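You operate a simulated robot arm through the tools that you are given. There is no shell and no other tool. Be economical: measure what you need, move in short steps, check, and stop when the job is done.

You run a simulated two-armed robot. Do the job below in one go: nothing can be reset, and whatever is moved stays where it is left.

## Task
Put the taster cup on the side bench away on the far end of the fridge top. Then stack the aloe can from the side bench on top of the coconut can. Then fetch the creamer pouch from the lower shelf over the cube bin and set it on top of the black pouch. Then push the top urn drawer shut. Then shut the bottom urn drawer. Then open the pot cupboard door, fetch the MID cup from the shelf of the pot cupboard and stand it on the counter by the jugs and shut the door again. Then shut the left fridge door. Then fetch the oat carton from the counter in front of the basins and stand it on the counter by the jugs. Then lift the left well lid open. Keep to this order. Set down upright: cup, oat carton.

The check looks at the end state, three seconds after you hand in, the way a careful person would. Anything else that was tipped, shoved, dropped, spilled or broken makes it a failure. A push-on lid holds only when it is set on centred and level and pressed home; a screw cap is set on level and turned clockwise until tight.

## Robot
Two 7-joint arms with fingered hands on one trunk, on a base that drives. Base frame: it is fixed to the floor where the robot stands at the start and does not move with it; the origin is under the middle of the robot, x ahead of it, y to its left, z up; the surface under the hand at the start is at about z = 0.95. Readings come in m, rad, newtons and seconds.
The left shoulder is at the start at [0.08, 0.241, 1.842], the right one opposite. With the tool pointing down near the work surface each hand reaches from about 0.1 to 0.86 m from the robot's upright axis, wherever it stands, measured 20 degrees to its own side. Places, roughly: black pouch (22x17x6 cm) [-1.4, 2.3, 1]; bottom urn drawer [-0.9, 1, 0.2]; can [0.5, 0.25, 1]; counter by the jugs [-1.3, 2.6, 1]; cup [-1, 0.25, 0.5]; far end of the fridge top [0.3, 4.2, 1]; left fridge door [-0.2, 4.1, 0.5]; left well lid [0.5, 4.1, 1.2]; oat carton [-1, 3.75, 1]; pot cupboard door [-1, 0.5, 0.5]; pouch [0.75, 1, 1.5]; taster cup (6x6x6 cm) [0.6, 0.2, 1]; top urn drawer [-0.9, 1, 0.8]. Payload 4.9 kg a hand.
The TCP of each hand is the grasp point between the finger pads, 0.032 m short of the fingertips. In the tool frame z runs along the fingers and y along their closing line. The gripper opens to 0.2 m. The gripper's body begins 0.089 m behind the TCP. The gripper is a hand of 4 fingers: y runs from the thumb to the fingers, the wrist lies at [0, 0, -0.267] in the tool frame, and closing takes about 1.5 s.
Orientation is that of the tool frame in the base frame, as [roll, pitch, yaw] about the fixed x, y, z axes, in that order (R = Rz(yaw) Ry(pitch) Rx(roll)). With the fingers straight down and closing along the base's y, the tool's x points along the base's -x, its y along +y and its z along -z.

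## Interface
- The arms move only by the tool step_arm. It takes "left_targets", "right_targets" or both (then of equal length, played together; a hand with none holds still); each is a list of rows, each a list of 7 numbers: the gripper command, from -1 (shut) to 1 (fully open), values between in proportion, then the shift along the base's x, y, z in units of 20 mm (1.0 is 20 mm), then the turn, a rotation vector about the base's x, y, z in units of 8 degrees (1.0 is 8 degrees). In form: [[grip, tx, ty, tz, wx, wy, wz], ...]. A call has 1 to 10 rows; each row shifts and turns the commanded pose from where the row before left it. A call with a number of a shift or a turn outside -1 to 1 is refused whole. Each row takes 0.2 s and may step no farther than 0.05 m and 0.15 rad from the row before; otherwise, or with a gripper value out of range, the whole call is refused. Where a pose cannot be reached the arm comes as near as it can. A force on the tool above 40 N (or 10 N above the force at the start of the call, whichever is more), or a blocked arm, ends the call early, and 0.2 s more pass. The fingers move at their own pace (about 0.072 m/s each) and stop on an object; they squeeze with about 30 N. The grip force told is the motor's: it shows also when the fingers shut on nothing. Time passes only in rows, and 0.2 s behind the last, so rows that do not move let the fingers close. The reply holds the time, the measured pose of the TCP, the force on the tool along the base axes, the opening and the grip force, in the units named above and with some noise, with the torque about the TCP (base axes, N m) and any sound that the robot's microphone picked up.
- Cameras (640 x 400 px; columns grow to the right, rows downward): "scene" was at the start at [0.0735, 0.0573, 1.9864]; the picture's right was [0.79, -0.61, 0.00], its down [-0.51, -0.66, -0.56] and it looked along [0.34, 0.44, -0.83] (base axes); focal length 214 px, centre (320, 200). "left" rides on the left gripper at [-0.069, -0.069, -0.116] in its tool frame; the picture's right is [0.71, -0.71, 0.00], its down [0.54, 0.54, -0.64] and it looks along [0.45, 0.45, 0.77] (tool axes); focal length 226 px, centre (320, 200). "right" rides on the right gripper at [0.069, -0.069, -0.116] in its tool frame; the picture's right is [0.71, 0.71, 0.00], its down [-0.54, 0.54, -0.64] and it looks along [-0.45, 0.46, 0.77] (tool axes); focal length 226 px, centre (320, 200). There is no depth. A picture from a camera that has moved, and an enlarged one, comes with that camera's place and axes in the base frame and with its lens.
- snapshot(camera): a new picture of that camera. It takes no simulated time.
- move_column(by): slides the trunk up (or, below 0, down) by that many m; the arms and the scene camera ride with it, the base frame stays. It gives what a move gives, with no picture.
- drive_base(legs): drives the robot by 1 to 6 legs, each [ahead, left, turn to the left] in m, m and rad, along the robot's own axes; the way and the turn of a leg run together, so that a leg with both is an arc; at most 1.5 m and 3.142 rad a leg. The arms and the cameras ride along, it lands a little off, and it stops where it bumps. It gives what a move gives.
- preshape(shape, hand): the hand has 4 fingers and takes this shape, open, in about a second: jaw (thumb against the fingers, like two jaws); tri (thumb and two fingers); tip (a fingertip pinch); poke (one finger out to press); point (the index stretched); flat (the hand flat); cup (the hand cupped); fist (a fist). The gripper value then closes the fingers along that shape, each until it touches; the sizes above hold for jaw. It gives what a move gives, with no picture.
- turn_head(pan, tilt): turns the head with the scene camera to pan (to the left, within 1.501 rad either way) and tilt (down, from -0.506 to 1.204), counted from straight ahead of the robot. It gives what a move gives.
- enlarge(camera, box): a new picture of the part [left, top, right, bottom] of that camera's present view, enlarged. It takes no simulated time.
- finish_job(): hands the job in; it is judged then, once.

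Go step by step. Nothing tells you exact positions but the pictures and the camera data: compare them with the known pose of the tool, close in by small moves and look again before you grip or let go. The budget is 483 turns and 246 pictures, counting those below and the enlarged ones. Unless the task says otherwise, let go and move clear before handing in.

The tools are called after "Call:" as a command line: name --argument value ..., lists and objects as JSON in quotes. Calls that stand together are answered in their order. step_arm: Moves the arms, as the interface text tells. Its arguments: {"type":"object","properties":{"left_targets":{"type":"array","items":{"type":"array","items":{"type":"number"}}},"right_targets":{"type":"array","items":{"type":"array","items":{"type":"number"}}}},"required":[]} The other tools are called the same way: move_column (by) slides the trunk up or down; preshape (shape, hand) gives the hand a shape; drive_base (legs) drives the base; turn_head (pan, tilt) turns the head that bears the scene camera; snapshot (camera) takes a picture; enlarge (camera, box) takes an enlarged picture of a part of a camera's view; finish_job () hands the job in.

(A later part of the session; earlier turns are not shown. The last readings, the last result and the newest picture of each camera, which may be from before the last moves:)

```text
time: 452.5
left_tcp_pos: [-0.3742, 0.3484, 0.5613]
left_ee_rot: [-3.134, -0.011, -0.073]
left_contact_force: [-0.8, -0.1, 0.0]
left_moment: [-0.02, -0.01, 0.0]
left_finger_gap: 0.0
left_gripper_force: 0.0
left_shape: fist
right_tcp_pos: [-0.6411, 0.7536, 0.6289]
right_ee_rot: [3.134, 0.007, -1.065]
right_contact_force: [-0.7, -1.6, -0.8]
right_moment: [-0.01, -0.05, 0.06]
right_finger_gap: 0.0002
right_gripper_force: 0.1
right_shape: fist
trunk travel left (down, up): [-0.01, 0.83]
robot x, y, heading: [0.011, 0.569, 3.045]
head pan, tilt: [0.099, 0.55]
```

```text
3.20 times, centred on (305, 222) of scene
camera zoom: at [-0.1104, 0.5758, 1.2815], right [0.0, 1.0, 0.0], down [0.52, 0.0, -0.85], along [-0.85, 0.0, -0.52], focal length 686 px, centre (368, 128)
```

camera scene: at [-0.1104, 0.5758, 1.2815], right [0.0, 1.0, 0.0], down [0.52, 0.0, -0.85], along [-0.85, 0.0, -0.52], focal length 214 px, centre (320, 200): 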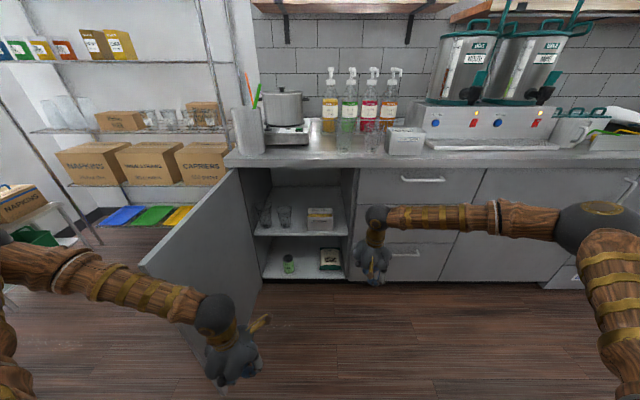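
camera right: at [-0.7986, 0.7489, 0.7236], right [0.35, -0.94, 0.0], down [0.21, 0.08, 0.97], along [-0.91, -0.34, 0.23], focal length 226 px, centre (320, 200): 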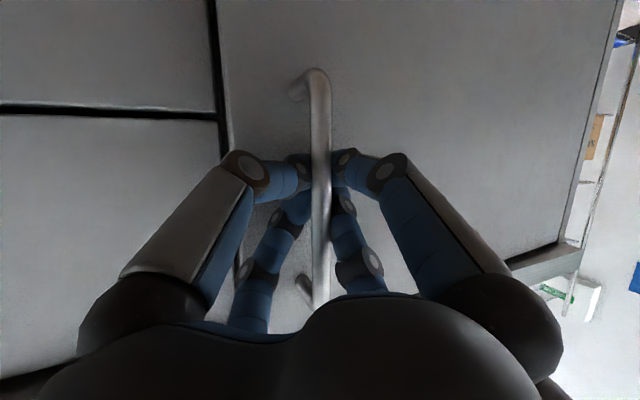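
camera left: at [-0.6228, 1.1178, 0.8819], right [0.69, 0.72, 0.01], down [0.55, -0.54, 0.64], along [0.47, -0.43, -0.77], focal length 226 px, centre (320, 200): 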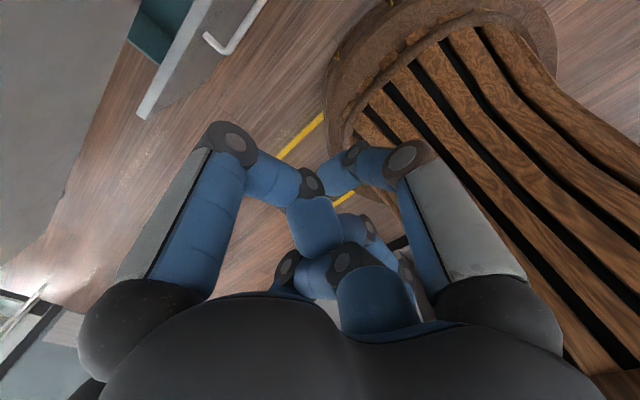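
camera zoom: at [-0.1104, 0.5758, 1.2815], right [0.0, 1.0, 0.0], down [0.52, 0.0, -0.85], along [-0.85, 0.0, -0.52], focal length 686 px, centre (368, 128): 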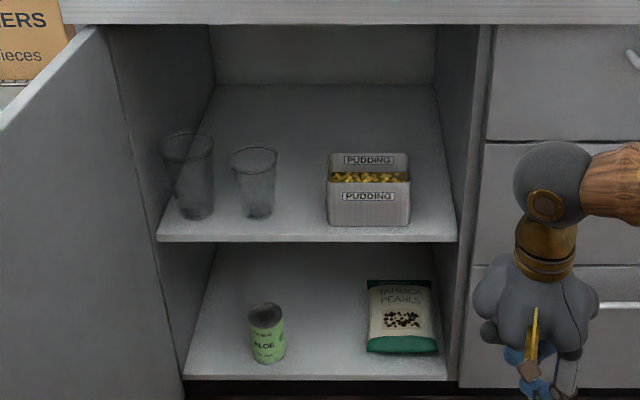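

Call:
enlarge --camera "scene" --box '[265, 195, 305, 235]'

Call:
enlarge --camera "scene" --box '[330, 110, 400, 165]'

```text
10.00 times, centred on (285, 215) of scene
camera zoom: at [-0.1104, 0.5758, 1.2815], right [0.0, 1.0, 0.0], down [0.52, 0.0, -0.85], along [-0.85, 0.0, -0.52], focal length 2145 px, centre (670, 50)
```

zoom: 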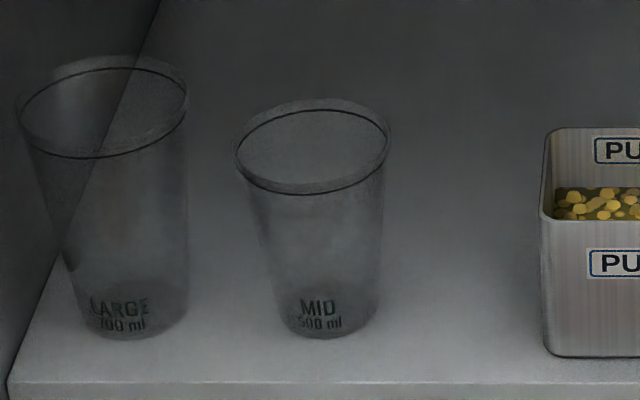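

```text
7.27 times, centred on (365, 138) of scene
camera zoom: at [-0.1104, 0.5758, 1.2815], right [0.0, 1.0, 0.0], down [0.52, 0.0, -0.85], along [-0.85, 0.0, -0.52], focal length 1560 px, centre (-7, 654)
```

zoom: 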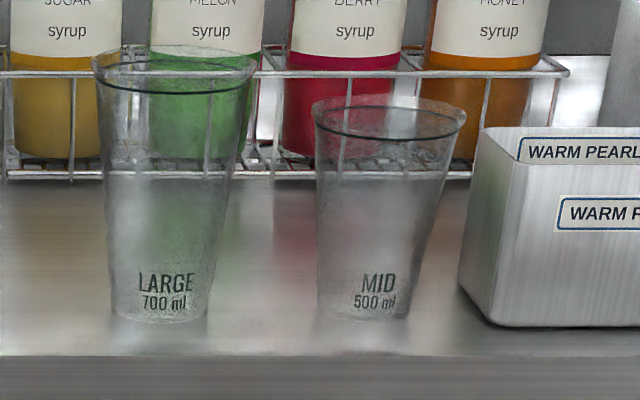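

"MID" is the right-hand glass on the cupboard shelf, base near (−1.09, 0.375, 0.495). I plan to pinch its right wall at the rim with a tilted right hand. First raise the left hand clear of the door, drive closer, and orient the right hand.

Call:
step_arm --left_targets '[[-1, 0, 0.3, 1, 0, 0, 0], [-1, 0, 0.3, 1, 0, 0, 0], [-1, 0, 0.3, 1, 0, 0, 0], [-1, 0, 0, 1, 0, 0, 0], [-1, 0, 0, 1, 0, 0, 0], [-1, 0, 0, 1, 0, 0, 0], [-1, 0, 0, 1, 0, 0, 0], [-1, 0, 0, 1, 0, 0, 0], [-1, 0, 0, 1, 0, 0, 0], [-1, 0, 0, 1, 0, 0, 0]]' --right_targets '[[-1, 0, 0, 0.5, 0, 0, 1], [-1, 0, 0, 0.5, 0, 0, 1], [-1, 0, 0, 0.5, 0, 0, 1], [-1, 0, 0, 0.5, 0, 0, 1], [-1, 0, 0, 0.5, 0, 0, 1], [-1, 0, 0, 0, 0, 0, 1], [-1, 0, -1, 0, 0, 0, 1], [-1, 0, -1, 0, 0, 0, 0], [-1, 0, -1, 0, 0, 0, 0], [-1, 0, -1, 0, 0, 0, 0]]'

Call:
preshape --hand "right" --shape "tip"

Call:
step_arm --right_targets '[[0, 0, -0.5, 0, 0, 1, 0], [0, 0, -0.5, 0, 0, 1, 0], [0, 0, -0.5, 0, 0, 1, 0], [0, 0, -0.5, 0, 0, 1, 0], [0, 0, -0.5, 0, 0, 1, 0], [0, 0, -0.5, 0, 0, 1, 0]]'

Call:
drive_base --legs '[[0.16, 0, 0.08]]'

Call:
snapshot --camera "scene"

```text
time: 454.7
left_tcp_pos: [-0.4155, 0.3711, 0.7482]
left_ee_rot: [-3.132, -0.014, -0.076]
left_contact_force: [0.4, -0.5, 0.2]
left_moment: [0.0, 0.02, -0.01]
left_finger_gap: 0.0
left_gripper_force: 0.1
left_shape: fist
left hand out of reach, approached as far as the arm can: row 1, 2, 3, 4, 5, 6, 7
right_tcp_pos: [-0.6425, 0.6938, 0.6617]
right_ee_rot: [3.132, 0.007, -0.643]
right_contact_force: [0.0, -0.4, -0.3]
right_moment: [0.0, 0.02, 0.0]
right_finger_gap: 0.0
right_gripper_force: 0.0
right_shape: fist
right hand out of reach, approached as far as the arm can: row 4, 5, 6, 7
trunk travel left (down, up): [-0.01, 0.83]
robot x, y, heading: [0.0112, 0.5712, 3.043]
head pan, tilt: [0.099, 0.55]
```

```text
time: 455.6
left_tcp_pos: [-0.4161, 0.371, 0.7469]
left_ee_rot: [-3.134, -0.011, -0.074]
left_contact_force: [-1.1, 0.1, 0.5]
left_moment: [-0.03, -0.02, -0.03]
left_finger_gap: 0.0
left_gripper_force: 0.1
left_shape: fist
right_tcp_pos: [-0.6439, 0.6935, 0.6603]
right_ee_rot: [3.133, 0.007, -0.645]
right_contact_force: [-0.5, 0.0, 0.8]
right_moment: [0.03, 0.02, -0.02]
right_finger_gap: 0.1996
right_gripper_force: 0.0
right_shape: tip
trunk travel left (down, up): [-0.01, 0.83]
robot x, y, heading: [0.0088, 0.5768, 3.045]
head pan, tilt: [0.099, 0.55]
```

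```text
time: 457.0
left_tcp_pos: [-0.417, 0.3703, 0.7468]
left_ee_rot: [-3.134, -0.011, -0.072]
left_contact_force: [-0.3, 0.4, 0.0]
left_moment: [0.0, -0.05, -0.01]
left_finger_gap: 0.0001
left_gripper_force: 0.1
left_shape: fist
right_tcp_pos: [-0.6416, 0.6322, 0.6603]
right_ee_rot: [2.536, 0.641, -0.851]
right_contact_force: [-0.4, -0.1, -0.7]
right_moment: [0.04, -0.02, -0.01]
right_finger_gap: 0.1004
right_gripper_force: 0.1
right_shape: tip
trunk travel left (down, up): [-0.01, 0.83]
robot x, y, heading: [0.0089, 0.5711, 3.048]
head pan, tilt: [0.099, 0.55]
```

```text
time: 458.4
left_tcp_pos: [-0.5601, 0.3473, 0.7465]
left_ee_rot: [-3.132, -0.012, 0.004]
left_contact_force: [-1.2, 0.9, 0.5]
left_moment: [0.01, -0.02, 0.01]
left_finger_gap: 0.0001
left_gripper_force: 0.1
left_shape: fist
right_tcp_pos: [-0.8064, 0.5904, 0.6589]
right_ee_rot: [2.543, 0.639, -0.768]
right_contact_force: [-0.1, 0.5, -0.5]
right_moment: [-0.01, 0.0, 0.01]
right_finger_gap: 0.1003
right_gripper_force: 0.2
right_shape: tip
trunk travel left (down, up): [-0.01, 0.83]
robot x, y, heading: [-0.1512, 0.5787, 3.125]
head pan, tilt: [0.099, 0.55]
```

```text
67 pictures are left
camera scene: at [-0.2723, 0.5755, 1.2814], right [-0.08, 1.0, 0.0], down [0.52, 0.04, -0.85], along [-0.85, -0.07, -0.52], focal length 214 px, centre (320, 200)
```

scene: 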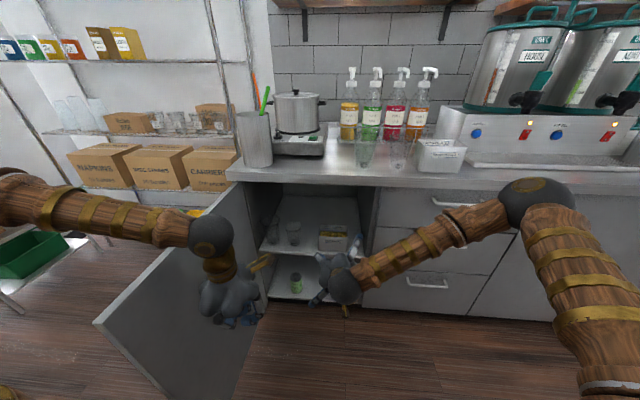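

Call:
step_arm --right_targets '[[0, 0, -0.6, 0.3, 0.69, 0.06, 0.62], [0, 0, -0.6, 0.3, 0.69, 0.06, 0.62], [0, 0, -0.6, 0.3, 0.69, 0.06, 0.62], [0, 0, -0.6, 0.3, 0.69, 0.06, 0.62], [0, 0, -0.6, 0.3, 0.69, 0.06, 0.62], [0, 0, -0.6, 0.3, 0, 0, 0], [0, 0, -0.6, 0.3, 0, 0, 0]]'

Call:
snapshot --camera "right"

```text
time: 460.0
left_tcp_pos: [-0.5595, 0.3469, 0.7458]
left_ee_rot: [-3.132, -0.011, 0.005]
left_contact_force: [-0.2, 0.2, 0.2]
left_moment: [0.02, 0.0, 0.02]
left_finger_gap: 0.0003
left_gripper_force: 0.1
left_shape: fist
right_tcp_pos: [-0.8066, 0.5056, 0.7017]
right_ee_rot: [3.139, 0.85, 0.085]
right_contact_force: [-0.6, 0.1, 0.2]
right_moment: [0.01, -0.01, 0.0]
right_finger_gap: 0.1
right_gripper_force: 0.0
right_shape: tip
trunk travel left (down, up): [-0.01, 0.83]
robot x, y, heading: [-0.1526, 0.5832, 3.12]
head pan, tilt: [0.099, 0.55]
```

```text
66 pictures are left
camera right: at [-0.6802, 0.5875, 0.7274], right [0.53, -0.66, -0.53], down [0.17, -0.53, 0.83], along [-0.83, -0.53, -0.16], focal length 226 px, centre (320, 200)
```

right: 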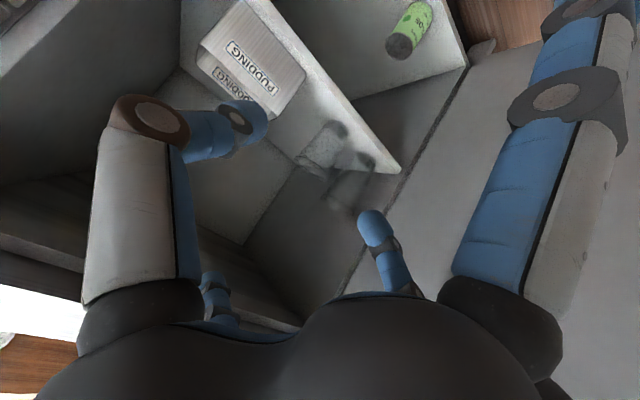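

Orientation is right and MID is at about (−1.10, 0.378). I go to a pre-pinch point and look.

Call:
step_arm --right_targets '[[-0.2, -0.9, -0.46, 0.2, 0, 0, 0], [-0.3, -0.9, -0.46, 0.2, 0, 0, 0], [-0.3, -0.9, -0.46, 0.2, 0, 0, 0], [-0.3, -0.9, -0.46, 0.2, 0, 0, 0], [-0.3, -0.9, -0.46, 0.2, 0, 0, 0], [-0.3, -0.9, -0.46, 0.2, 0, 0, 0], [-0.3, -0.9, -0.46, 0.2, 0, 0, 0], [-0.3, -0.9, -0.46, 0.2, 0, 0, 0]]'

Call:
step_arm --right_targets '[[-0.3, -0.9, -0.08, -0.8, 0, 0, 0], [-0.3, -0.9, -0.08, -0.8, 0, 0, 0], [-0.3, -0.9, -0.08, -0.8, 0, 0, 0], [-0.3, -0.9, -0.08, -0.8, 0, 0, 0]]'

Call:
snapshot --camera "right"

Call:
enlarge --camera "scene" --box '[240, 170, 400, 310]'

```text
time: 461.8
left_tcp_pos: [-0.5584, 0.3467, 0.7463]
left_ee_rot: [-3.133, -0.012, 0.003]
left_contact_force: [0.2, 0.3, -0.2]
left_moment: [-0.03, 0.0, 0.03]
left_finger_gap: 0.0
left_gripper_force: 0.0
left_shape: fist
right_tcp_pos: [-0.9503, 0.4331, 0.7341]
right_ee_rot: [3.138, 0.849, 0.085]
right_contact_force: [0.7, -0.5, 0.3]
right_moment: [0.01, -0.01, -0.03]
right_finger_gap: 0.0703
right_gripper_force: 0.1
right_shape: tip
trunk travel left (down, up): [-0.01, 0.83]
robot x, y, heading: [-0.1509, 0.5829, 3.126]
head pan, tilt: [0.099, 0.55]
```

```text
time: 462.8
left_tcp_pos: [-0.5586, 0.3482, 0.7462]
left_ee_rot: [-3.134, -0.012, 0.005]
left_contact_force: [0.0, 0.1, 0.9]
left_moment: [-0.02, -0.04, 0.03]
left_finger_gap: 0.0002
left_gripper_force: 0.0
left_shape: fist
right_tcp_pos: [-1.0215, 0.4257, 0.6696]
right_ee_rot: [3.137, 0.847, 0.085]
right_contact_force: [-0.3, 0.6, -0.4]
right_moment: [-0.01, -0.02, 0.0]
right_finger_gap: 0.0703
right_gripper_force: 0.1
right_shape: tip
trunk travel left (down, up): [-0.01, 0.83]
robot x, y, heading: [-0.1513, 0.5873, 3.123]
head pan, tilt: [0.099, 0.55]
```

```text
65 pictures are left
camera right: at [-0.8955, 0.5079, 0.6949], right [0.53, -0.66, -0.53], down [0.17, -0.53, 0.83], along [-0.83, -0.53, -0.16], focal length 226 px, centre (320, 200)
```

right: 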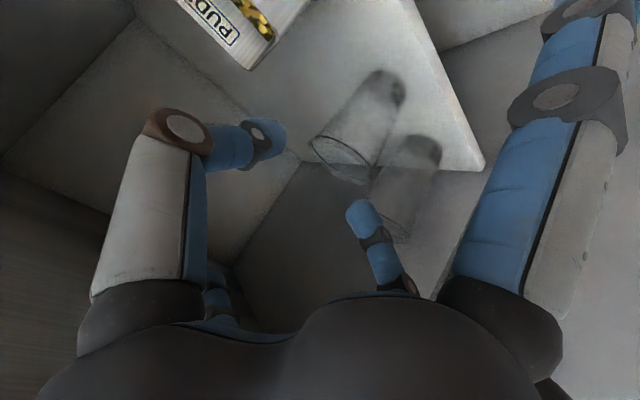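

```text
2.86 times, centred on (320, 240) of scene
camera zoom: at [-0.2716, 0.5754, 1.2815], right [-0.08, 1.0, 0.0], down [0.52, 0.04, -0.85], along [-0.85, -0.07, -0.52], focal length 613 px, centre (320, 86)
```

zoom: 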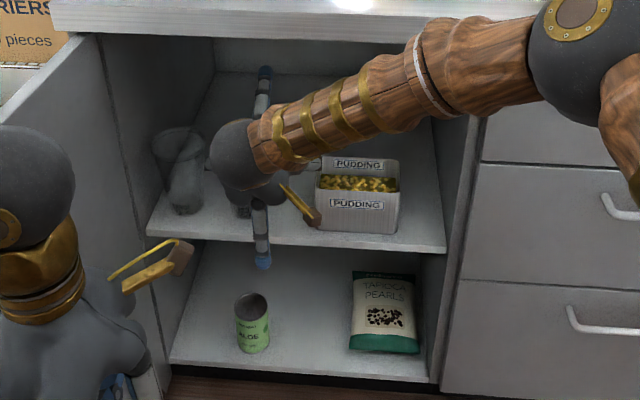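

Call:
step_arm --right_targets '[[-0.3, 0, 0, 0.3, 0, -1, 0], [-0.3, -0.8, 0, -0.5, 0, 0, 0], [-0.3, -0.9, 0.1, -0.8, 0, 0, 0], [-0.3, -0.9, 0, -0.8, 0, 0, 0]]'

Call:
snapshot --camera "right"

```text
time: 463.8
left_tcp_pos: [-0.5588, 0.3471, 0.7468]
left_ee_rot: [-3.133, -0.014, 0.006]
left_contact_force: [-1.1, 0.0, -0.5]
left_moment: [-0.01, 0.0, 0.02]
left_finger_gap: 0.0
left_gripper_force: 0.0
left_shape: fist
right_tcp_pos: [-1.0715, 0.4295, 0.6353]
right_ee_rot: [3.126, 0.783, 0.075]
right_contact_force: [-0.2, -0.3, 0.0]
right_moment: [-0.01, -0.01, 0.01]
right_finger_gap: 0.0704
right_gripper_force: 0.0
right_shape: tip
right hand out of reach, approached as far as the arm can: row 1, 4
trunk travel left (down, up): [-0.01, 0.83]
robot x, y, heading: [-0.1529, 0.5803, 3.121]
head pan, tilt: [0.099, 0.55]
```

```text
63 pictures are left
camera right: at [-0.9467, 0.511, 0.6682], right [0.56, -0.67, -0.49], down [0.12, -0.52, 0.84], along [-0.82, -0.53, -0.22], focal length 226 px, centre (320, 200)
```

right: 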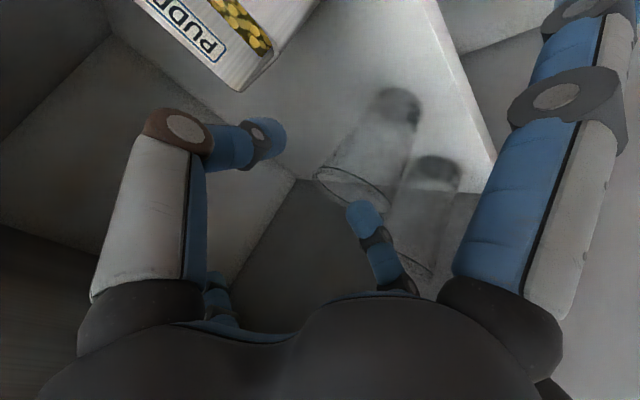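

Call:
drive_base --legs '[[0.035, 0, 0]]'

Call:
step_arm --right_targets '[[-0.3, 0, 0, -0.6, 0, 0, 0], [-0.3, 0, 0, -0.6, 0, 0, 0]]'

Call:
snapshot --camera "right"

```text
time: 464.6
left_tcp_pos: [-0.5959, 0.349, 0.7467]
left_ee_rot: [-3.133, -0.014, 0.004]
left_contact_force: [0.0, 0.2, -0.4]
left_moment: [0.01, -0.05, -0.05]
left_finger_gap: 0.0001
left_gripper_force: 0.1
left_shape: fist
right_tcp_pos: [-1.1059, 0.4289, 0.6338]
right_ee_rot: [3.126, 0.782, 0.076]
right_contact_force: [-0.4, 0.4, 0.0]
right_moment: [-0.03, -0.01, -0.05]
right_finger_gap: 0.0705
right_gripper_force: 0.1
right_shape: tip
trunk travel left (down, up): [-0.01, 0.83]
robot x, y, heading: [-0.184, 0.581, 3.12]
head pan, tilt: [0.099, 0.55]
```

```text
time: 465.2
left_tcp_pos: [-0.5931, 0.3475, 0.7475]
left_ee_rot: [-3.133, -0.012, 0.005]
left_contact_force: [0.5, -0.8, -0.8]
left_moment: [0.01, -0.02, 0.02]
left_finger_gap: 0.0
left_gripper_force: 0.1
left_shape: fist
right_tcp_pos: [-1.1058, 0.429, 0.6115]
right_ee_rot: [3.127, 0.783, 0.077]
right_contact_force: [0.9, 0.4, -0.6]
right_moment: [0.0, -0.01, 0.0]
right_finger_gap: 0.0703
right_gripper_force: 0.0
right_shape: tip
trunk travel left (down, up): [-0.01, 0.83]
robot x, y, heading: [-0.1848, 0.5842, 3.121]
head pan, tilt: [0.099, 0.55]
```

```text
62 pictures are left
camera right: at [-0.9803, 0.5108, 0.6451], right [0.56, -0.67, -0.49], down [0.12, -0.52, 0.84], along [-0.82, -0.53, -0.22], focal length 226 px, centre (320, 200)
```

right: 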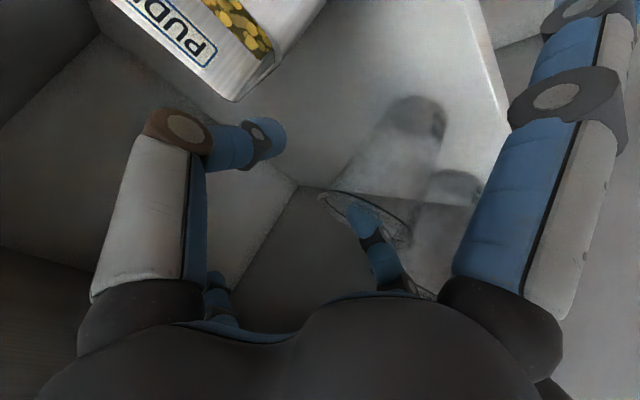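

Call:
step_arm --right_targets '[[-0.3, 0, 0, -0.5, 0, 0, 0], [-0.5, 0, 0, 0, 0, 0, 0], [-0.7, 0, 0, 0, 0, 0, 0], [-1, 0, 0, 0, 0, 0, 0], [-1, 0, 0, 0, 0, 0, 0], [-1, 0, 0, 0, 0, 0, 0]]'

Call:
enlarge --camera "right" --box '[220, 80, 480, 280]'

```text
time: 466.6
left_tcp_pos: [-0.5936, 0.3478, 0.7464]
left_ee_rot: [-3.133, -0.012, 0.005]
left_contact_force: [-0.4, 1.0, 0.5]
left_moment: [-0.03, 0.01, 0.01]
left_finger_gap: 0.0
left_gripper_force: 0.0
left_shape: fist
right_tcp_pos: [-1.1042, 0.4293, 0.6024]
right_ee_rot: [3.126, 0.785, 0.074]
right_contact_force: [-0.4, 0.1, 2.1]
right_moment: [-0.04, 0.0, -0.03]
right_finger_gap: 0.0
right_gripper_force: 29.5
right_shape: tip
trunk travel left (down, up): [-0.01, 0.83]
robot x, y, heading: [-0.1827, 0.583, 3.125]
head pan, tilt: [0.099, 0.55]
```

```text
2.00 times, centred on (350, 180) of right
camera zoom: at [-0.9796, 0.5113, 0.6351], right [0.56, -0.67, -0.49], down [0.12, -0.52, 0.84], along [-0.82, -0.53, -0.22], focal length 452 px, centre (260, 240)
```

zoom: 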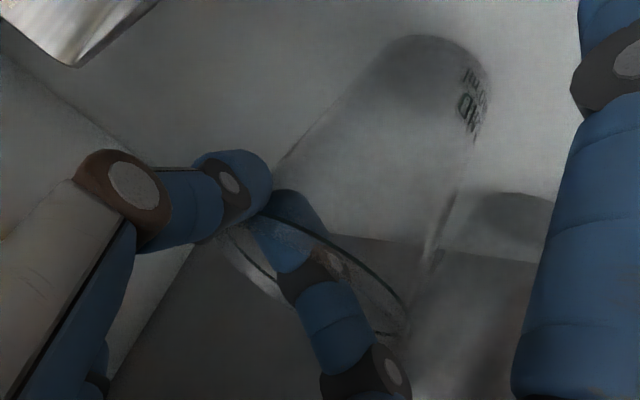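

The rim wall is pinched with one finger inside. Small lift to test.

Call:
step_arm --right_targets '[[-1, 0, 0, 0.3, 0, 0, 0], [-1, 0, 0, 0.5, 0, 0, 0], [-1, 0, 0, 0.7, 0, 0, 0], [-1, 0, 0, 0.7, 0, 0, 0]]'

Call:
snapshot --camera "right"

Call:
enlarge --camera "scene" --box '[240, 170, 400, 310]'

```text
time: 467.6
left_tcp_pos: [-0.5936, 0.3478, 0.7467]
left_ee_rot: [-3.135, -0.013, 0.004]
left_contact_force: [-0.1, -1.0, -0.3]
left_moment: [0.0, -0.01, 0.04]
left_finger_gap: 0.0
left_gripper_force: 0.1
left_shape: fist
right_tcp_pos: [-1.1046, 0.431, 0.6454]
right_ee_rot: [3.124, 0.785, 0.073]
right_contact_force: [-0.5, 0.0, -0.2]
right_moment: [-0.03, 0.0, 0.01]
right_finger_gap: 0.0002
right_gripper_force: 30.0
right_shape: tip
trunk travel left (down, up): [-0.01, 0.83]
robot x, y, heading: [-0.1862, 0.582, 3.119]
head pan, tilt: [0.099, 0.55]
```

```text
60 pictures are left
camera right: at [-0.9799, 0.5122, 0.6785], right [0.56, -0.67, -0.49], down [0.12, -0.52, 0.84], along [-0.82, -0.53, -0.21], focal length 226 px, centre (320, 200)
```

right: 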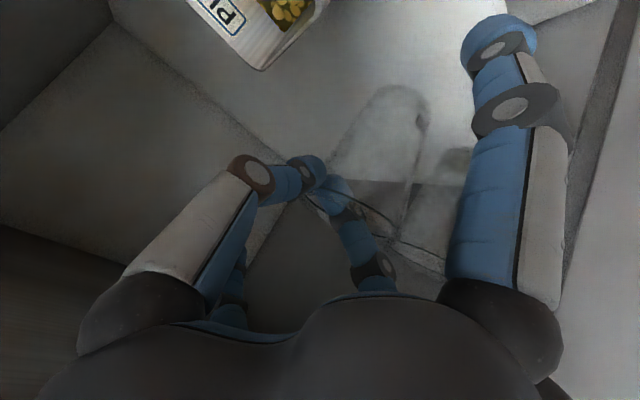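

```text
2.86 times, centred on (320, 240) of scene
camera zoom: at [-0.3051, 0.5763, 1.2816], right [-0.08, 1.0, 0.0], down [0.52, 0.04, -0.85], along [-0.85, -0.07, -0.52], focal length 613 px, centre (320, 86)
```

zoom: 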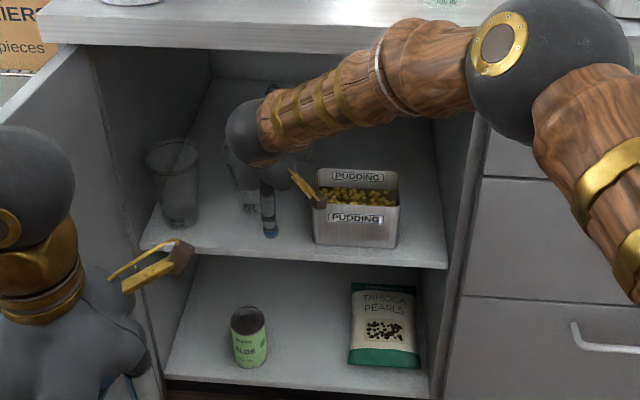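

The cup comes up. I back straight out of the cupboard.

Call:
drive_base --legs '[[-0.1, 0, 0], [-0.11, 0, 0]]'

Call:
snapshot --camera "right"

```text
time: 469.6
left_tcp_pos: [-0.3845, 0.3436, 0.7472]
left_ee_rot: [-3.133, -0.012, 0.006]
left_contact_force: [-0.3, -0.6, 1.1]
left_moment: [0.05, 0.08, -0.01]
left_finger_gap: 0.0
left_gripper_force: 0.0
left_shape: fist
right_tcp_pos: [-0.8954, 0.4256, 0.6468]
right_ee_rot: [3.123, 0.787, 0.075]
right_contact_force: [0.4, 0.2, 0.2]
right_moment: [0.02, -0.02, 0.0]
right_finger_gap: 0.0002
right_gripper_force: 30.3
right_shape: tip
trunk travel left (down, up): [-0.01, 0.83]
robot x, y, heading: [0.0224, 0.5797, 3.125]
head pan, tilt: [0.099, 0.55]
```

```text
58 pictures are left
camera right: at [-0.7709, 0.507, 0.6788], right [0.56, -0.67, -0.49], down [0.12, -0.52, 0.84], along [-0.82, -0.53, -0.21], focal length 226 px, centre (320, 200)
```

right: 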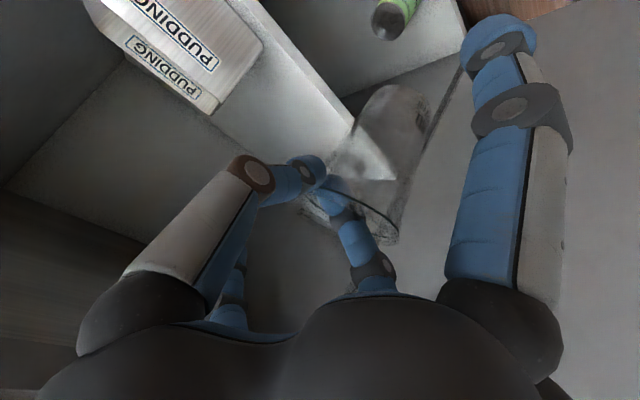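

The cup is out. I pull it back a bit, raise the trunk and drive to the jugs.

Call:
step_arm --right_targets '[[-1, 1, 0.2, 0.3, 0, 0, 0], [-1, 1, 0.2, 0.3, 0, 0, 0], [-1, 1, 0.2, 0.3, 0, 0, 0], [-1, 1, 0.2, 0.3, 0, 0, 0], [-1, 1, 0.2, 0.3, 0, 0, 0], [-1, 1, 0.2, 0.3, 0, 0, 0]]'

Call:
move_column --by 0.4

Call:
move_column --by 0.15

Call:
drive_base --legs '[[0, -0.8, 0.015], [0, -0.7, 0], [0.35, 0, 0], [0, -0.4, 0]]'

Call:
turn_head --pan -0.1 --tilt 0.7

Call:
snapshot --camera "scene"

```text
time: 471.0
left_tcp_pos: [-0.3842, 0.3445, 0.7486]
left_ee_rot: [-3.134, -0.011, 0.006]
left_contact_force: [0.5, -0.7, 0.2]
left_moment: [0.0, 0.02, -0.03]
left_finger_gap: 0.0
left_gripper_force: 0.1
left_shape: fist
right_tcp_pos: [-0.7753, 0.4491, 0.6823]
right_ee_rot: [3.125, 0.787, 0.073]
right_contact_force: [0.2, 0.4, -0.2]
right_moment: [0.0, -0.04, 0.03]
right_finger_gap: 0.0001
right_gripper_force: 30.3
right_shape: tip
trunk travel left (down, up): [-0.01, 0.83]
robot x, y, heading: [0.0242, 0.5817, 3.127]
head pan, tilt: [0.099, 0.55]
```

```text
time: 474.8
left_tcp_pos: [-0.3837, 0.3439, 1.1467]
left_ee_rot: [-3.132, -0.011, 0.008]
left_contact_force: [0.0, 0.4, -0.9]
left_moment: [-0.01, 0.02, 0.01]
left_finger_gap: 0.0
left_gripper_force: 0.1
left_shape: fist
right_tcp_pos: [-0.7748, 0.4473, 1.0819]
right_ee_rot: [3.124, 0.786, 0.074]
right_contact_force: [-0.5, 0.7, -0.4]
right_moment: [0.03, -0.01, 0.05]
right_finger_gap: 0.0002
right_gripper_force: 30.1
right_shape: tip
trunk travel left (down, up): [-0.41, 0.43]
robot x, y, heading: [0.0225, 0.5807, 3.127]
head pan, tilt: [0.099, 0.55]
```

```text
time: 476.6
left_tcp_pos: [-0.3858, 0.3429, 1.2968]
left_ee_rot: [-3.132, -0.012, 0.008]
left_contact_force: [0.1, 0.1, -1.5]
left_moment: [-0.01, 0.02, -0.02]
left_finger_gap: 0.0
left_gripper_force: 0.1
left_shape: fist
right_tcp_pos: [-0.7752, 0.4486, 1.2306]
right_ee_rot: [3.124, 0.784, 0.075]
right_contact_force: [-0.2, 1.0, 0.1]
right_moment: [0.0, 0.03, -0.03]
right_finger_gap: 0.0002
right_gripper_force: 29.9
right_shape: tip
trunk travel left (down, up): [-0.56, 0.28]
robot x, y, heading: [0.0209, 0.5803, 3.124]
head pan, tilt: [0.099, 0.55]
```

```text
time: 488.2
left_tcp_pos: [-0.7327, 2.2163, 1.2963]
left_ee_rot: [-3.131, -0.012, 0.03]
left_contact_force: [-0.1, 0.2, 0.2]
left_moment: [0.04, 0.02, 0.0]
left_finger_gap: 0.0
left_gripper_force: 0.1
left_shape: fist
right_tcp_pos: [-1.1255, 2.3121, 1.2307]
right_ee_rot: [3.125, 0.785, 0.1]
right_contact_force: [-0.3, -0.6, 0.6]
right_moment: [0.03, -0.01, -0.04]
right_finger_gap: 0.0004
right_gripper_force: 29.8
right_shape: tip
trunk travel left (down, up): [-0.56, 0.28]
robot x, y, heading: [-0.3323, 2.4639, -3.137]
head pan, tilt: [0.099, 0.55]
```

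```text
time: 488.9
left_tcp_pos: [-0.7329, 2.2183, 1.297]
left_ee_rot: [-3.133, -0.013, 0.031]
left_contact_force: [-0.5, 0.6, 0.1]
left_moment: [0.0, -0.06, -0.01]
left_finger_gap: 0.0003
left_gripper_force: 0.1
left_shape: fist
right_tcp_pos: [-1.1254, 2.3137, 1.2322]
right_ee_rot: [3.126, 0.787, 0.098]
right_contact_force: [-0.4, -0.5, 0.5]
right_moment: [-0.01, 0.02, -0.02]
right_finger_gap: 0.0004
right_gripper_force: 30.1
right_shape: tip
trunk travel left (down, up): [-0.56, 0.28]
robot x, y, heading: [-0.3312, 2.4629, -3.133]
head pan, tilt: [-0.099, 0.7]
```

```text
57 pictures are left
camera scene: at [-0.4453, 2.4699, 1.8185], right [0.09, 1.0, 0.0], down [0.64, -0.06, -0.77], along [-0.76, 0.07, -0.64], focal length 214 px, centre (320, 200)
```

scene: 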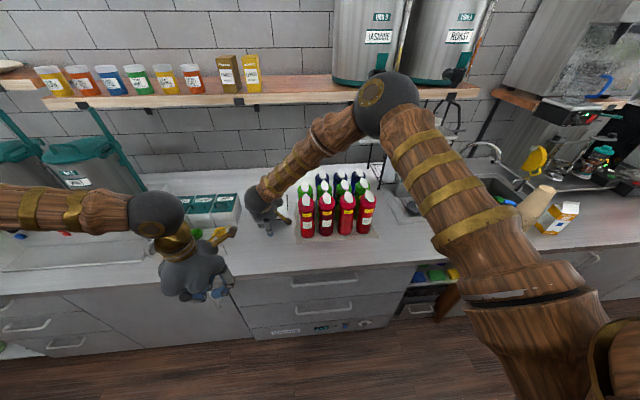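

There's a ~16 cm strip of counter in front of the jugs. I carry the cup to about (−1.035, 2.55).

Call:
step_arm --right_targets '[[-1, 0.32, 0.98, 0, 0, 0, 0], [-1, 0.32, 0.98, 0, 0, 0, 0], [-1, 0.32, 0.98, 0, 0, 0, 0], [-1, 0.32, 0.98, 0, 0, 0, 0], [-1, 0.32, 0.98, 0, 0, 0, 0], [-1, 0.32, 0.98, 0, 0, 0, 0], [-1, 0.32, 0.98, 0, 0, 0, 0], [-1, 0.32, 0.98, 0, 0, 0, 0], [-1, 0.32, 0.98, 0, 0, 0, 0], [-1, 0.32, 0.98, 0, 0, 0, 0]]'

Call:
step_arm --right_targets '[[-1, 0.32, 0.98, 0, 0, 0, 0], [-1, 0.32, 0.98, 0, 0, 0, 0], [-1, 0.32, 0.98, -0.5, 0, 0, 0], [-1, 0.32, 0.98, -1, 0, 0, 0], [-1, 0, 0, -1, 0, 0, 0], [-1, 0, 0, -1, 0, 0, 0], [-1, 0, 0, -1, 0, 0, 0], [-1, 0, 0, -1, 0, 0, 0]]'

Call:
enlarge --camera "scene" --box '[260, 160, 420, 290]'

```text
time: 491.1
left_tcp_pos: [-0.7324, 2.2198, 1.2966]
left_ee_rot: [-3.135, -0.013, 0.031]
left_contact_force: [-0.5, -0.8, 0.0]
left_moment: [-0.05, 0.02, 0.01]
left_finger_gap: 0.0
left_gripper_force: 0.0
left_shape: fist
right_tcp_pos: [-1.0606, 2.5103, 1.2329]
right_ee_rot: [3.122, 0.786, 0.095]
right_contact_force: [-1.3, 0.4, -1.1]
right_moment: [0.03, 0.02, 0.02]
right_finger_gap: 0.0003
right_gripper_force: 29.5
right_shape: tip
trunk travel left (down, up): [-0.56, 0.28]
robot x, y, heading: [-0.327, 2.4628, -3.137]
head pan, tilt: [-0.099, 0.7]
```

```text
time: 492.9
left_tcp_pos: [-0.7334, 2.2196, 1.2968]
left_ee_rot: [-3.132, -0.013, 0.03]
left_contact_force: [0.0, -0.6, -0.2]
left_moment: [-0.03, 0.0, 0.01]
left_finger_gap: 0.0
left_gripper_force: 0.1
left_shape: fist
right_tcp_pos: [-1.0359, 2.5908, 1.1209]
right_ee_rot: [3.125, 0.784, 0.098]
right_contact_force: [-0.9, 0.0, -0.2]
right_moment: [-0.01, 0.02, 0.02]
right_finger_gap: 0.0001
right_gripper_force: 30.1
right_shape: tip
trunk travel left (down, up): [-0.56, 0.28]
robot x, y, heading: [-0.3259, 2.4659, -3.134]
head pan, tilt: [-0.099, 0.7]
```

```text
3.08 times, centred on (340, 225) of scene
camera zoom: at [-0.4461, 2.4714, 1.8184], right [0.09, 1.0, 0.0], down [0.64, -0.06, -0.76], along [-0.76, 0.07, -0.64], focal length 660 px, centre (258, 123)
```

zoom: 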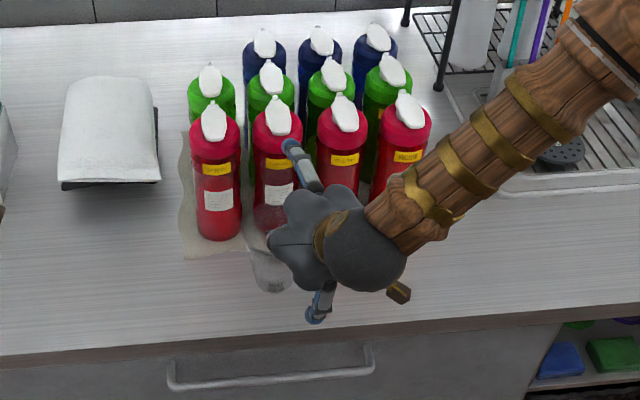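

Call:
step_arm --right_targets '[[-1, 0, 0, -1, 0, 0, 0], [-1, 0, 0, -1, 0, 0, 0], [-1, 0, 0, -0.6, 0, 0, 0]]'

Call:
enlarge --camera "scene" --box '[300, 200, 380, 270]'

```text
time: 493.7
left_tcp_pos: [-0.7336, 2.2212, 1.2963]
left_ee_rot: [-3.134, -0.011, 0.027]
left_contact_force: [0.3, 0.0, 0.5]
left_moment: [-0.02, -0.03, 0.0]
left_finger_gap: 0.0
left_gripper_force: 0.0
left_shape: fist
right_tcp_pos: [-1.037, 2.5918, 1.0813]
right_ee_rot: [3.124, 0.789, 0.097]
right_contact_force: [-0.4, 0.8, -0.9]
right_moment: [-0.01, 0.0, 0.02]
right_finger_gap: 0.0003
right_gripper_force: 30.1
right_shape: tip
right hand out of reach, approached as far as the arm can: row 3
trunk travel left (down, up): [-0.56, 0.28]
robot x, y, heading: [-0.3309, 2.4676, -3.139]
head pan, tilt: [-0.099, 0.7]
```

```text
5.71 times, centred on (340, 235) of scene
camera zoom: at [-0.4443, 2.4737, 1.8186], right [0.1, 1.0, 0.0], down [0.64, -0.06, -0.77], along [-0.76, 0.07, -0.64], focal length 1226 px, centre (206, 0)
```

zoom: 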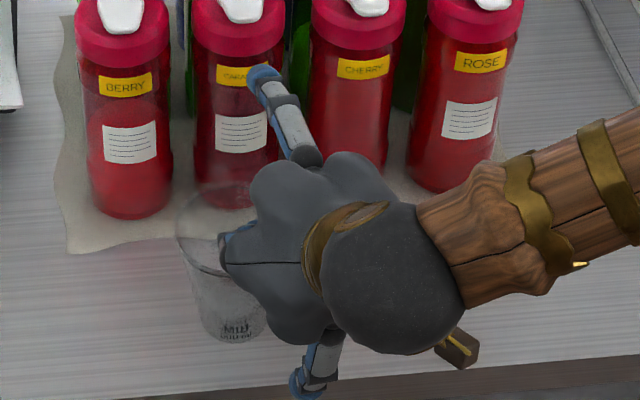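

Call:
move_column --by -0.018

Call:
move_column --by -0.006

Call:
enlarge --camera "scene" --box '[300, 210, 380, 280]'

```text
time: 494.4
left_tcp_pos: [-0.73, 2.2202, 1.2796]
left_ee_rot: [-3.133, -0.01, 0.029]
left_contact_force: [-0.1, 0.6, 0.2]
left_moment: [-0.04, -0.02, -0.01]
left_finger_gap: 0.0
left_gripper_force: 0.0
left_shape: fist
right_tcp_pos: [-1.0348, 2.5912, 1.0666]
right_ee_rot: [3.125, 0.789, 0.096]
right_contact_force: [1.4, 3.6, 19.3]
right_moment: [-0.2, 0.17, -0.02]
right_finger_gap: 0.0013
right_gripper_force: 30.0
right_shape: tip
trunk travel left (down, up): [-0.542, 0.298]
robot x, y, heading: [-0.3319, 2.4605, -3.143]
head pan, tilt: [-0.099, 0.7]
```

```text
time: 494.9
left_tcp_pos: [-0.7305, 2.2187, 1.2721]
left_ee_rot: [-3.132, -0.012, 0.031]
left_contact_force: [-1.6, -0.3, -0.3]
left_moment: [-0.01, -0.04, -0.03]
left_finger_gap: 0.0003
left_gripper_force: 0.0
left_shape: fist
right_tcp_pos: [-1.0343, 2.5878, 1.0581]
right_ee_rot: [3.121, 0.787, 0.098]
right_contact_force: [8.3, -0.5, 18.2]
right_moment: [-0.83, -0.33, 0.32]
right_finger_gap: 0.0004
right_gripper_force: 30.1
right_shape: tip
trunk travel left (down, up): [-0.536, 0.304]
robot x, y, heading: [-0.3304, 2.4647, -3.14]
head pan, tilt: [-0.099, 0.7]
```

```text
5.71 times, centred on (340, 245) of scene
camera zoom: at [-0.4439, 2.4714, 1.7945], right [0.09, 1.0, 0.0], down [0.64, -0.06, -0.77], along [-0.76, 0.07, -0.64], focal length 1226 px, centre (206, -57)
```

zoom: 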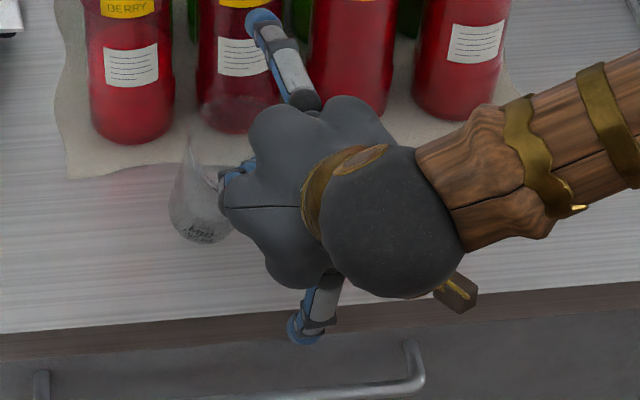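

I pressed too far and the cup tilted in the grip. Raise a little and look.

Call:
move_column --by 0.03

Call:
enlarge --camera "scene" --box '[300, 200, 380, 270]'

Call:
snapshot --camera "right"

```text
time: 495.7
left_tcp_pos: [-0.7321, 2.2185, 1.3032]
left_ee_rot: [-3.132, -0.012, 0.031]
left_contact_force: [-1.3, -0.8, -0.5]
left_moment: [-0.01, -0.03, 0.0]
left_finger_gap: 0.0002
left_gripper_force: 0.2
left_shape: fist
right_tcp_pos: [-1.0348, 2.5902, 1.0872]
right_ee_rot: [3.123, 0.785, 0.097]
right_contact_force: [0.0, 1.1, 0.7]
right_moment: [-0.02, 0.0, 0.02]
right_finger_gap: 0.0006
right_gripper_force: 30.2
right_shape: tip
trunk travel left (down, up): [-0.566, 0.274]
robot x, y, heading: [-0.3329, 2.4611, -3.134]
head pan, tilt: [-0.099, 0.7]
```

```text
5.71 times, centred on (340, 235) of scene
camera zoom: at [-0.4439, 2.4708, 1.8245], right [0.09, 1.0, 0.0], down [0.64, -0.06, -0.77], along [-0.76, 0.07, -0.64], focal length 1226 px, centre (206, 0)
```

zoom: 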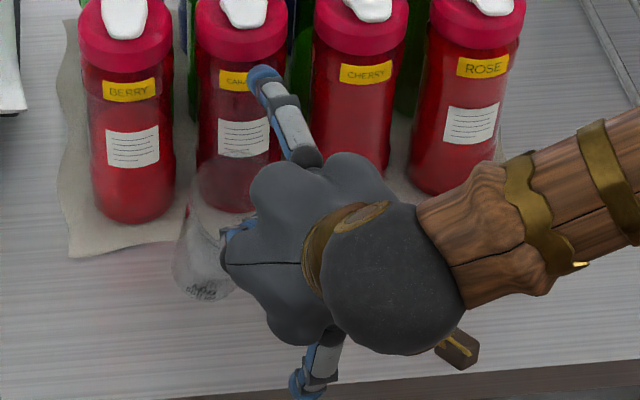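

```text
52 pictures are left
camera right: at [-0.9133, 2.6741, 1.1205], right [0.57, -0.65, -0.49], down [0.13, -0.52, 0.84], along [-0.81, -0.55, -0.21], focal length 226 px, centre (320, 200)
```

right: 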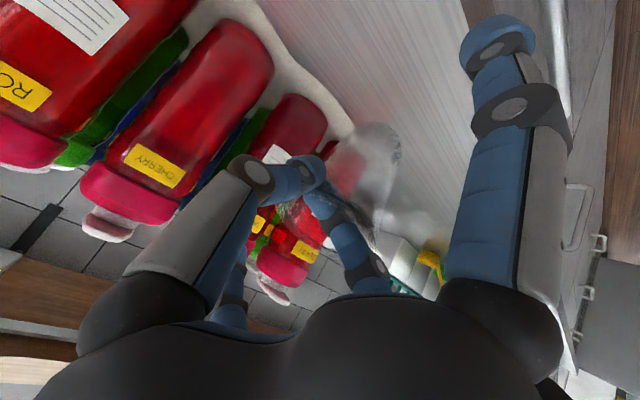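

The cup now leans ~18° (base toward −y). I roll the hand about x to set it upright again.

Call:
step_arm --right_targets '[[-1, 0, 0, 0, 0.75, 0, 0], [-1, 0, 0, 0, 0.75, 0, 0], [-1, 0, 0, 0, 0.75, 0, 0]]'

Call:
enlarge --camera "scene" --box '[300, 200, 380, 270]'

```text
time: 496.5
left_tcp_pos: [-0.7331, 2.2172, 1.3035]
left_ee_rot: [-3.132, -0.012, 0.027]
left_contact_force: [1.3, -0.2, 0.3]
left_moment: [0.02, -0.04, 0.01]
left_finger_gap: 0.0001
left_gripper_force: 0.1
left_shape: fist
right_tcp_pos: [-1.0369, 2.5885, 1.0888]
right_ee_rot: [-2.737, 0.71, 0.384]
right_contact_force: [-0.4, 0.1, 0.1]
right_moment: [0.04, 0.0, 0.02]
right_finger_gap: 0.0007
right_gripper_force: 30.0
right_shape: tip
trunk travel left (down, up): [-0.566, 0.274]
robot x, y, heading: [-0.3316, 2.4633, -3.136]
head pan, tilt: [-0.099, 0.7]
```

```text
5.71 times, centred on (340, 235) of scene
camera zoom: at [-0.4456, 2.469, 1.8244], right [0.1, 1.0, 0.0], down [0.64, -0.06, -0.76], along [-0.76, 0.07, -0.64], focal length 1226 px, centre (206, 0)
```

zoom: 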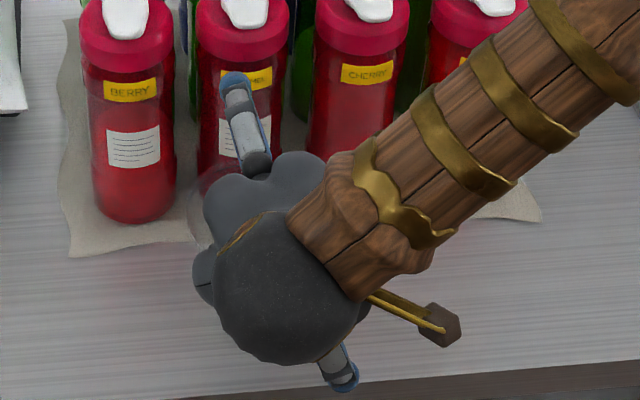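

Call:
snapshot --camera "right"

```text
50 pictures are left
camera right: at [-0.9148, 2.659, 1.1447], right [0.57, -0.47, -0.67], down [0.13, -0.76, 0.64], along [-0.81, -0.45, -0.37], focal length 226 px, centre (320, 200)
```

right: 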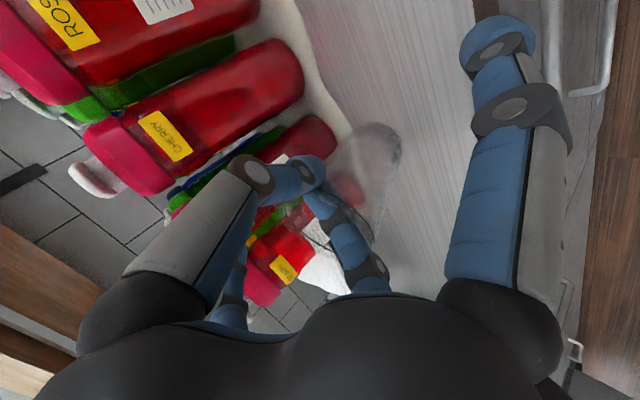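

Call:
enlarge --camera "right" --box '[260, 100, 440, 270]'

```text
2.35 times, centred on (350, 185) of right
camera zoom: at [-0.9148, 2.659, 1.1447], right [0.57, -0.47, -0.67], down [0.13, -0.76, 0.64], along [-0.81, -0.45, -0.37], focal length 532 px, centre (249, 235)
```

zoom: 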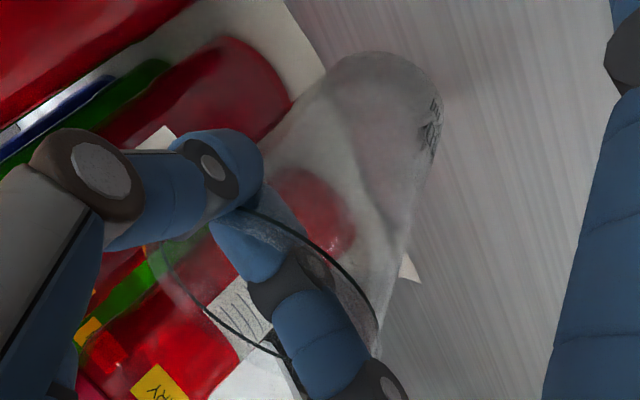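

The views show the remaining lean is about 25° with the base toward −x. I rotate the hand about y to correct.

Call:
step_arm --right_targets '[[-1, 0.1, 0, 0.3, 0, -1, 0], [-1, 0.1, 0, 0.3, 0, -1, 0], [-1, 0.1, 0, 0.3, 0, -1, 0]]'

Call:
enlarge --camera "right" --box '[240, 80, 460, 270]'

Call:
enlarge --camera "scene" --box '[300, 200, 380, 270]'

```text
time: 497.3
left_tcp_pos: [-0.7318, 2.2163, 1.3021]
left_ee_rot: [-3.131, -0.012, 0.029]
left_contact_force: [-0.6, -1.0, 0.2]
left_moment: [-0.01, 0.02, -0.01]
left_finger_gap: 0.0002
left_gripper_force: 0.1
left_shape: fist
right_tcp_pos: [-1.0297, 2.5862, 1.103]
right_ee_rot: [-2.88, 0.384, 0.31]
right_contact_force: [-0.6, 0.3, 0.3]
right_moment: [0.08, 0.0, -0.07]
right_finger_gap: 0.0006
right_gripper_force: 29.8
right_shape: tip
right hand out of reach, approached as far as the arm can: row 3
trunk travel left (down, up): [-0.566, 0.274]
robot x, y, heading: [-0.3265, 2.4618, -3.136]
head pan, tilt: [-0.099, 0.7]
```

```text
2.11 times, centred on (350, 175) of right
camera zoom: at [-0.9341, 2.6566, 1.1976], right [0.77, -0.47, -0.44], down [-0.1, -0.76, 0.65], along [-0.63, -0.46, -0.62], focal length 476 px, centre (257, 253)
```

zoom: 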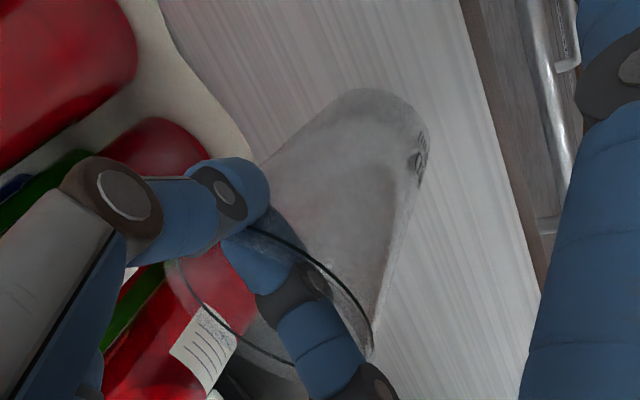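

```text
5.71 times, centred on (340, 235) of scene
camera zoom: at [-0.4449, 2.4671, 1.8244], right [0.09, 1.0, 0.0], down [0.64, -0.06, -0.77], along [-0.76, 0.07, -0.64], focal length 1226 px, centre (206, 0)
```

zoom: 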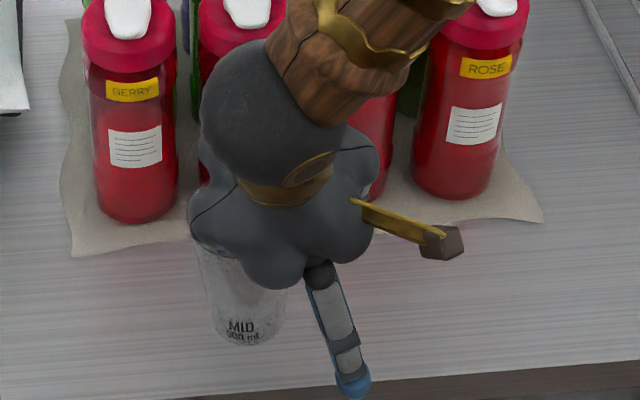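

Nearly upright now. I lower with the trunk in small steps.

Call:
move_column --by -0.03

Call:
move_column --by -0.005

```text
time: 498.0
left_tcp_pos: [-0.7313, 2.2176, 1.273]
left_ee_rot: [-3.134, -0.01, 0.029]
left_contact_force: [0.7, 0.2, 0.4]
left_moment: [0.0, 0.0, 0.0]
left_finger_gap: 0.0001
left_gripper_force: 0.0
left_shape: fist
right_tcp_pos: [-1.0295, 2.5884, 1.0724]
right_ee_rot: [-2.879, 0.388, 0.307]
right_contact_force: [3.0, 2.1, 9.6]
right_moment: [-0.11, 0.07, 0.06]
right_finger_gap: 0.0001
right_gripper_force: 29.7
right_shape: tip
trunk travel left (down, up): [-0.536, 0.304]
robot x, y, heading: [-0.3331, 2.4595, -3.134]
head pan, tilt: [-0.099, 0.7]
```

```text
time: 498.6
left_tcp_pos: [-0.7288, 2.2191, 1.2694]
left_ee_rot: [-3.133, -0.012, 0.028]
left_contact_force: [-0.7, 0.8, -0.2]
left_moment: [0.02, -0.03, 0.0]
left_finger_gap: 0.0001
left_gripper_force: 0.1
left_shape: fist
right_tcp_pos: [-1.0284, 2.5884, 1.071]
right_ee_rot: [-2.878, 0.391, 0.309]
right_contact_force: [9.6, 6.0, 31.2]
right_moment: [-0.05, 0.13, 0.0]
right_finger_gap: 0.0006
right_gripper_force: 29.9
right_shape: tip
trunk travel left (down, up): [-0.531, 0.309]
robot x, y, heading: [-0.3311, 2.4656, -3.137]
head pan, tilt: [-0.099, 0.7]
```

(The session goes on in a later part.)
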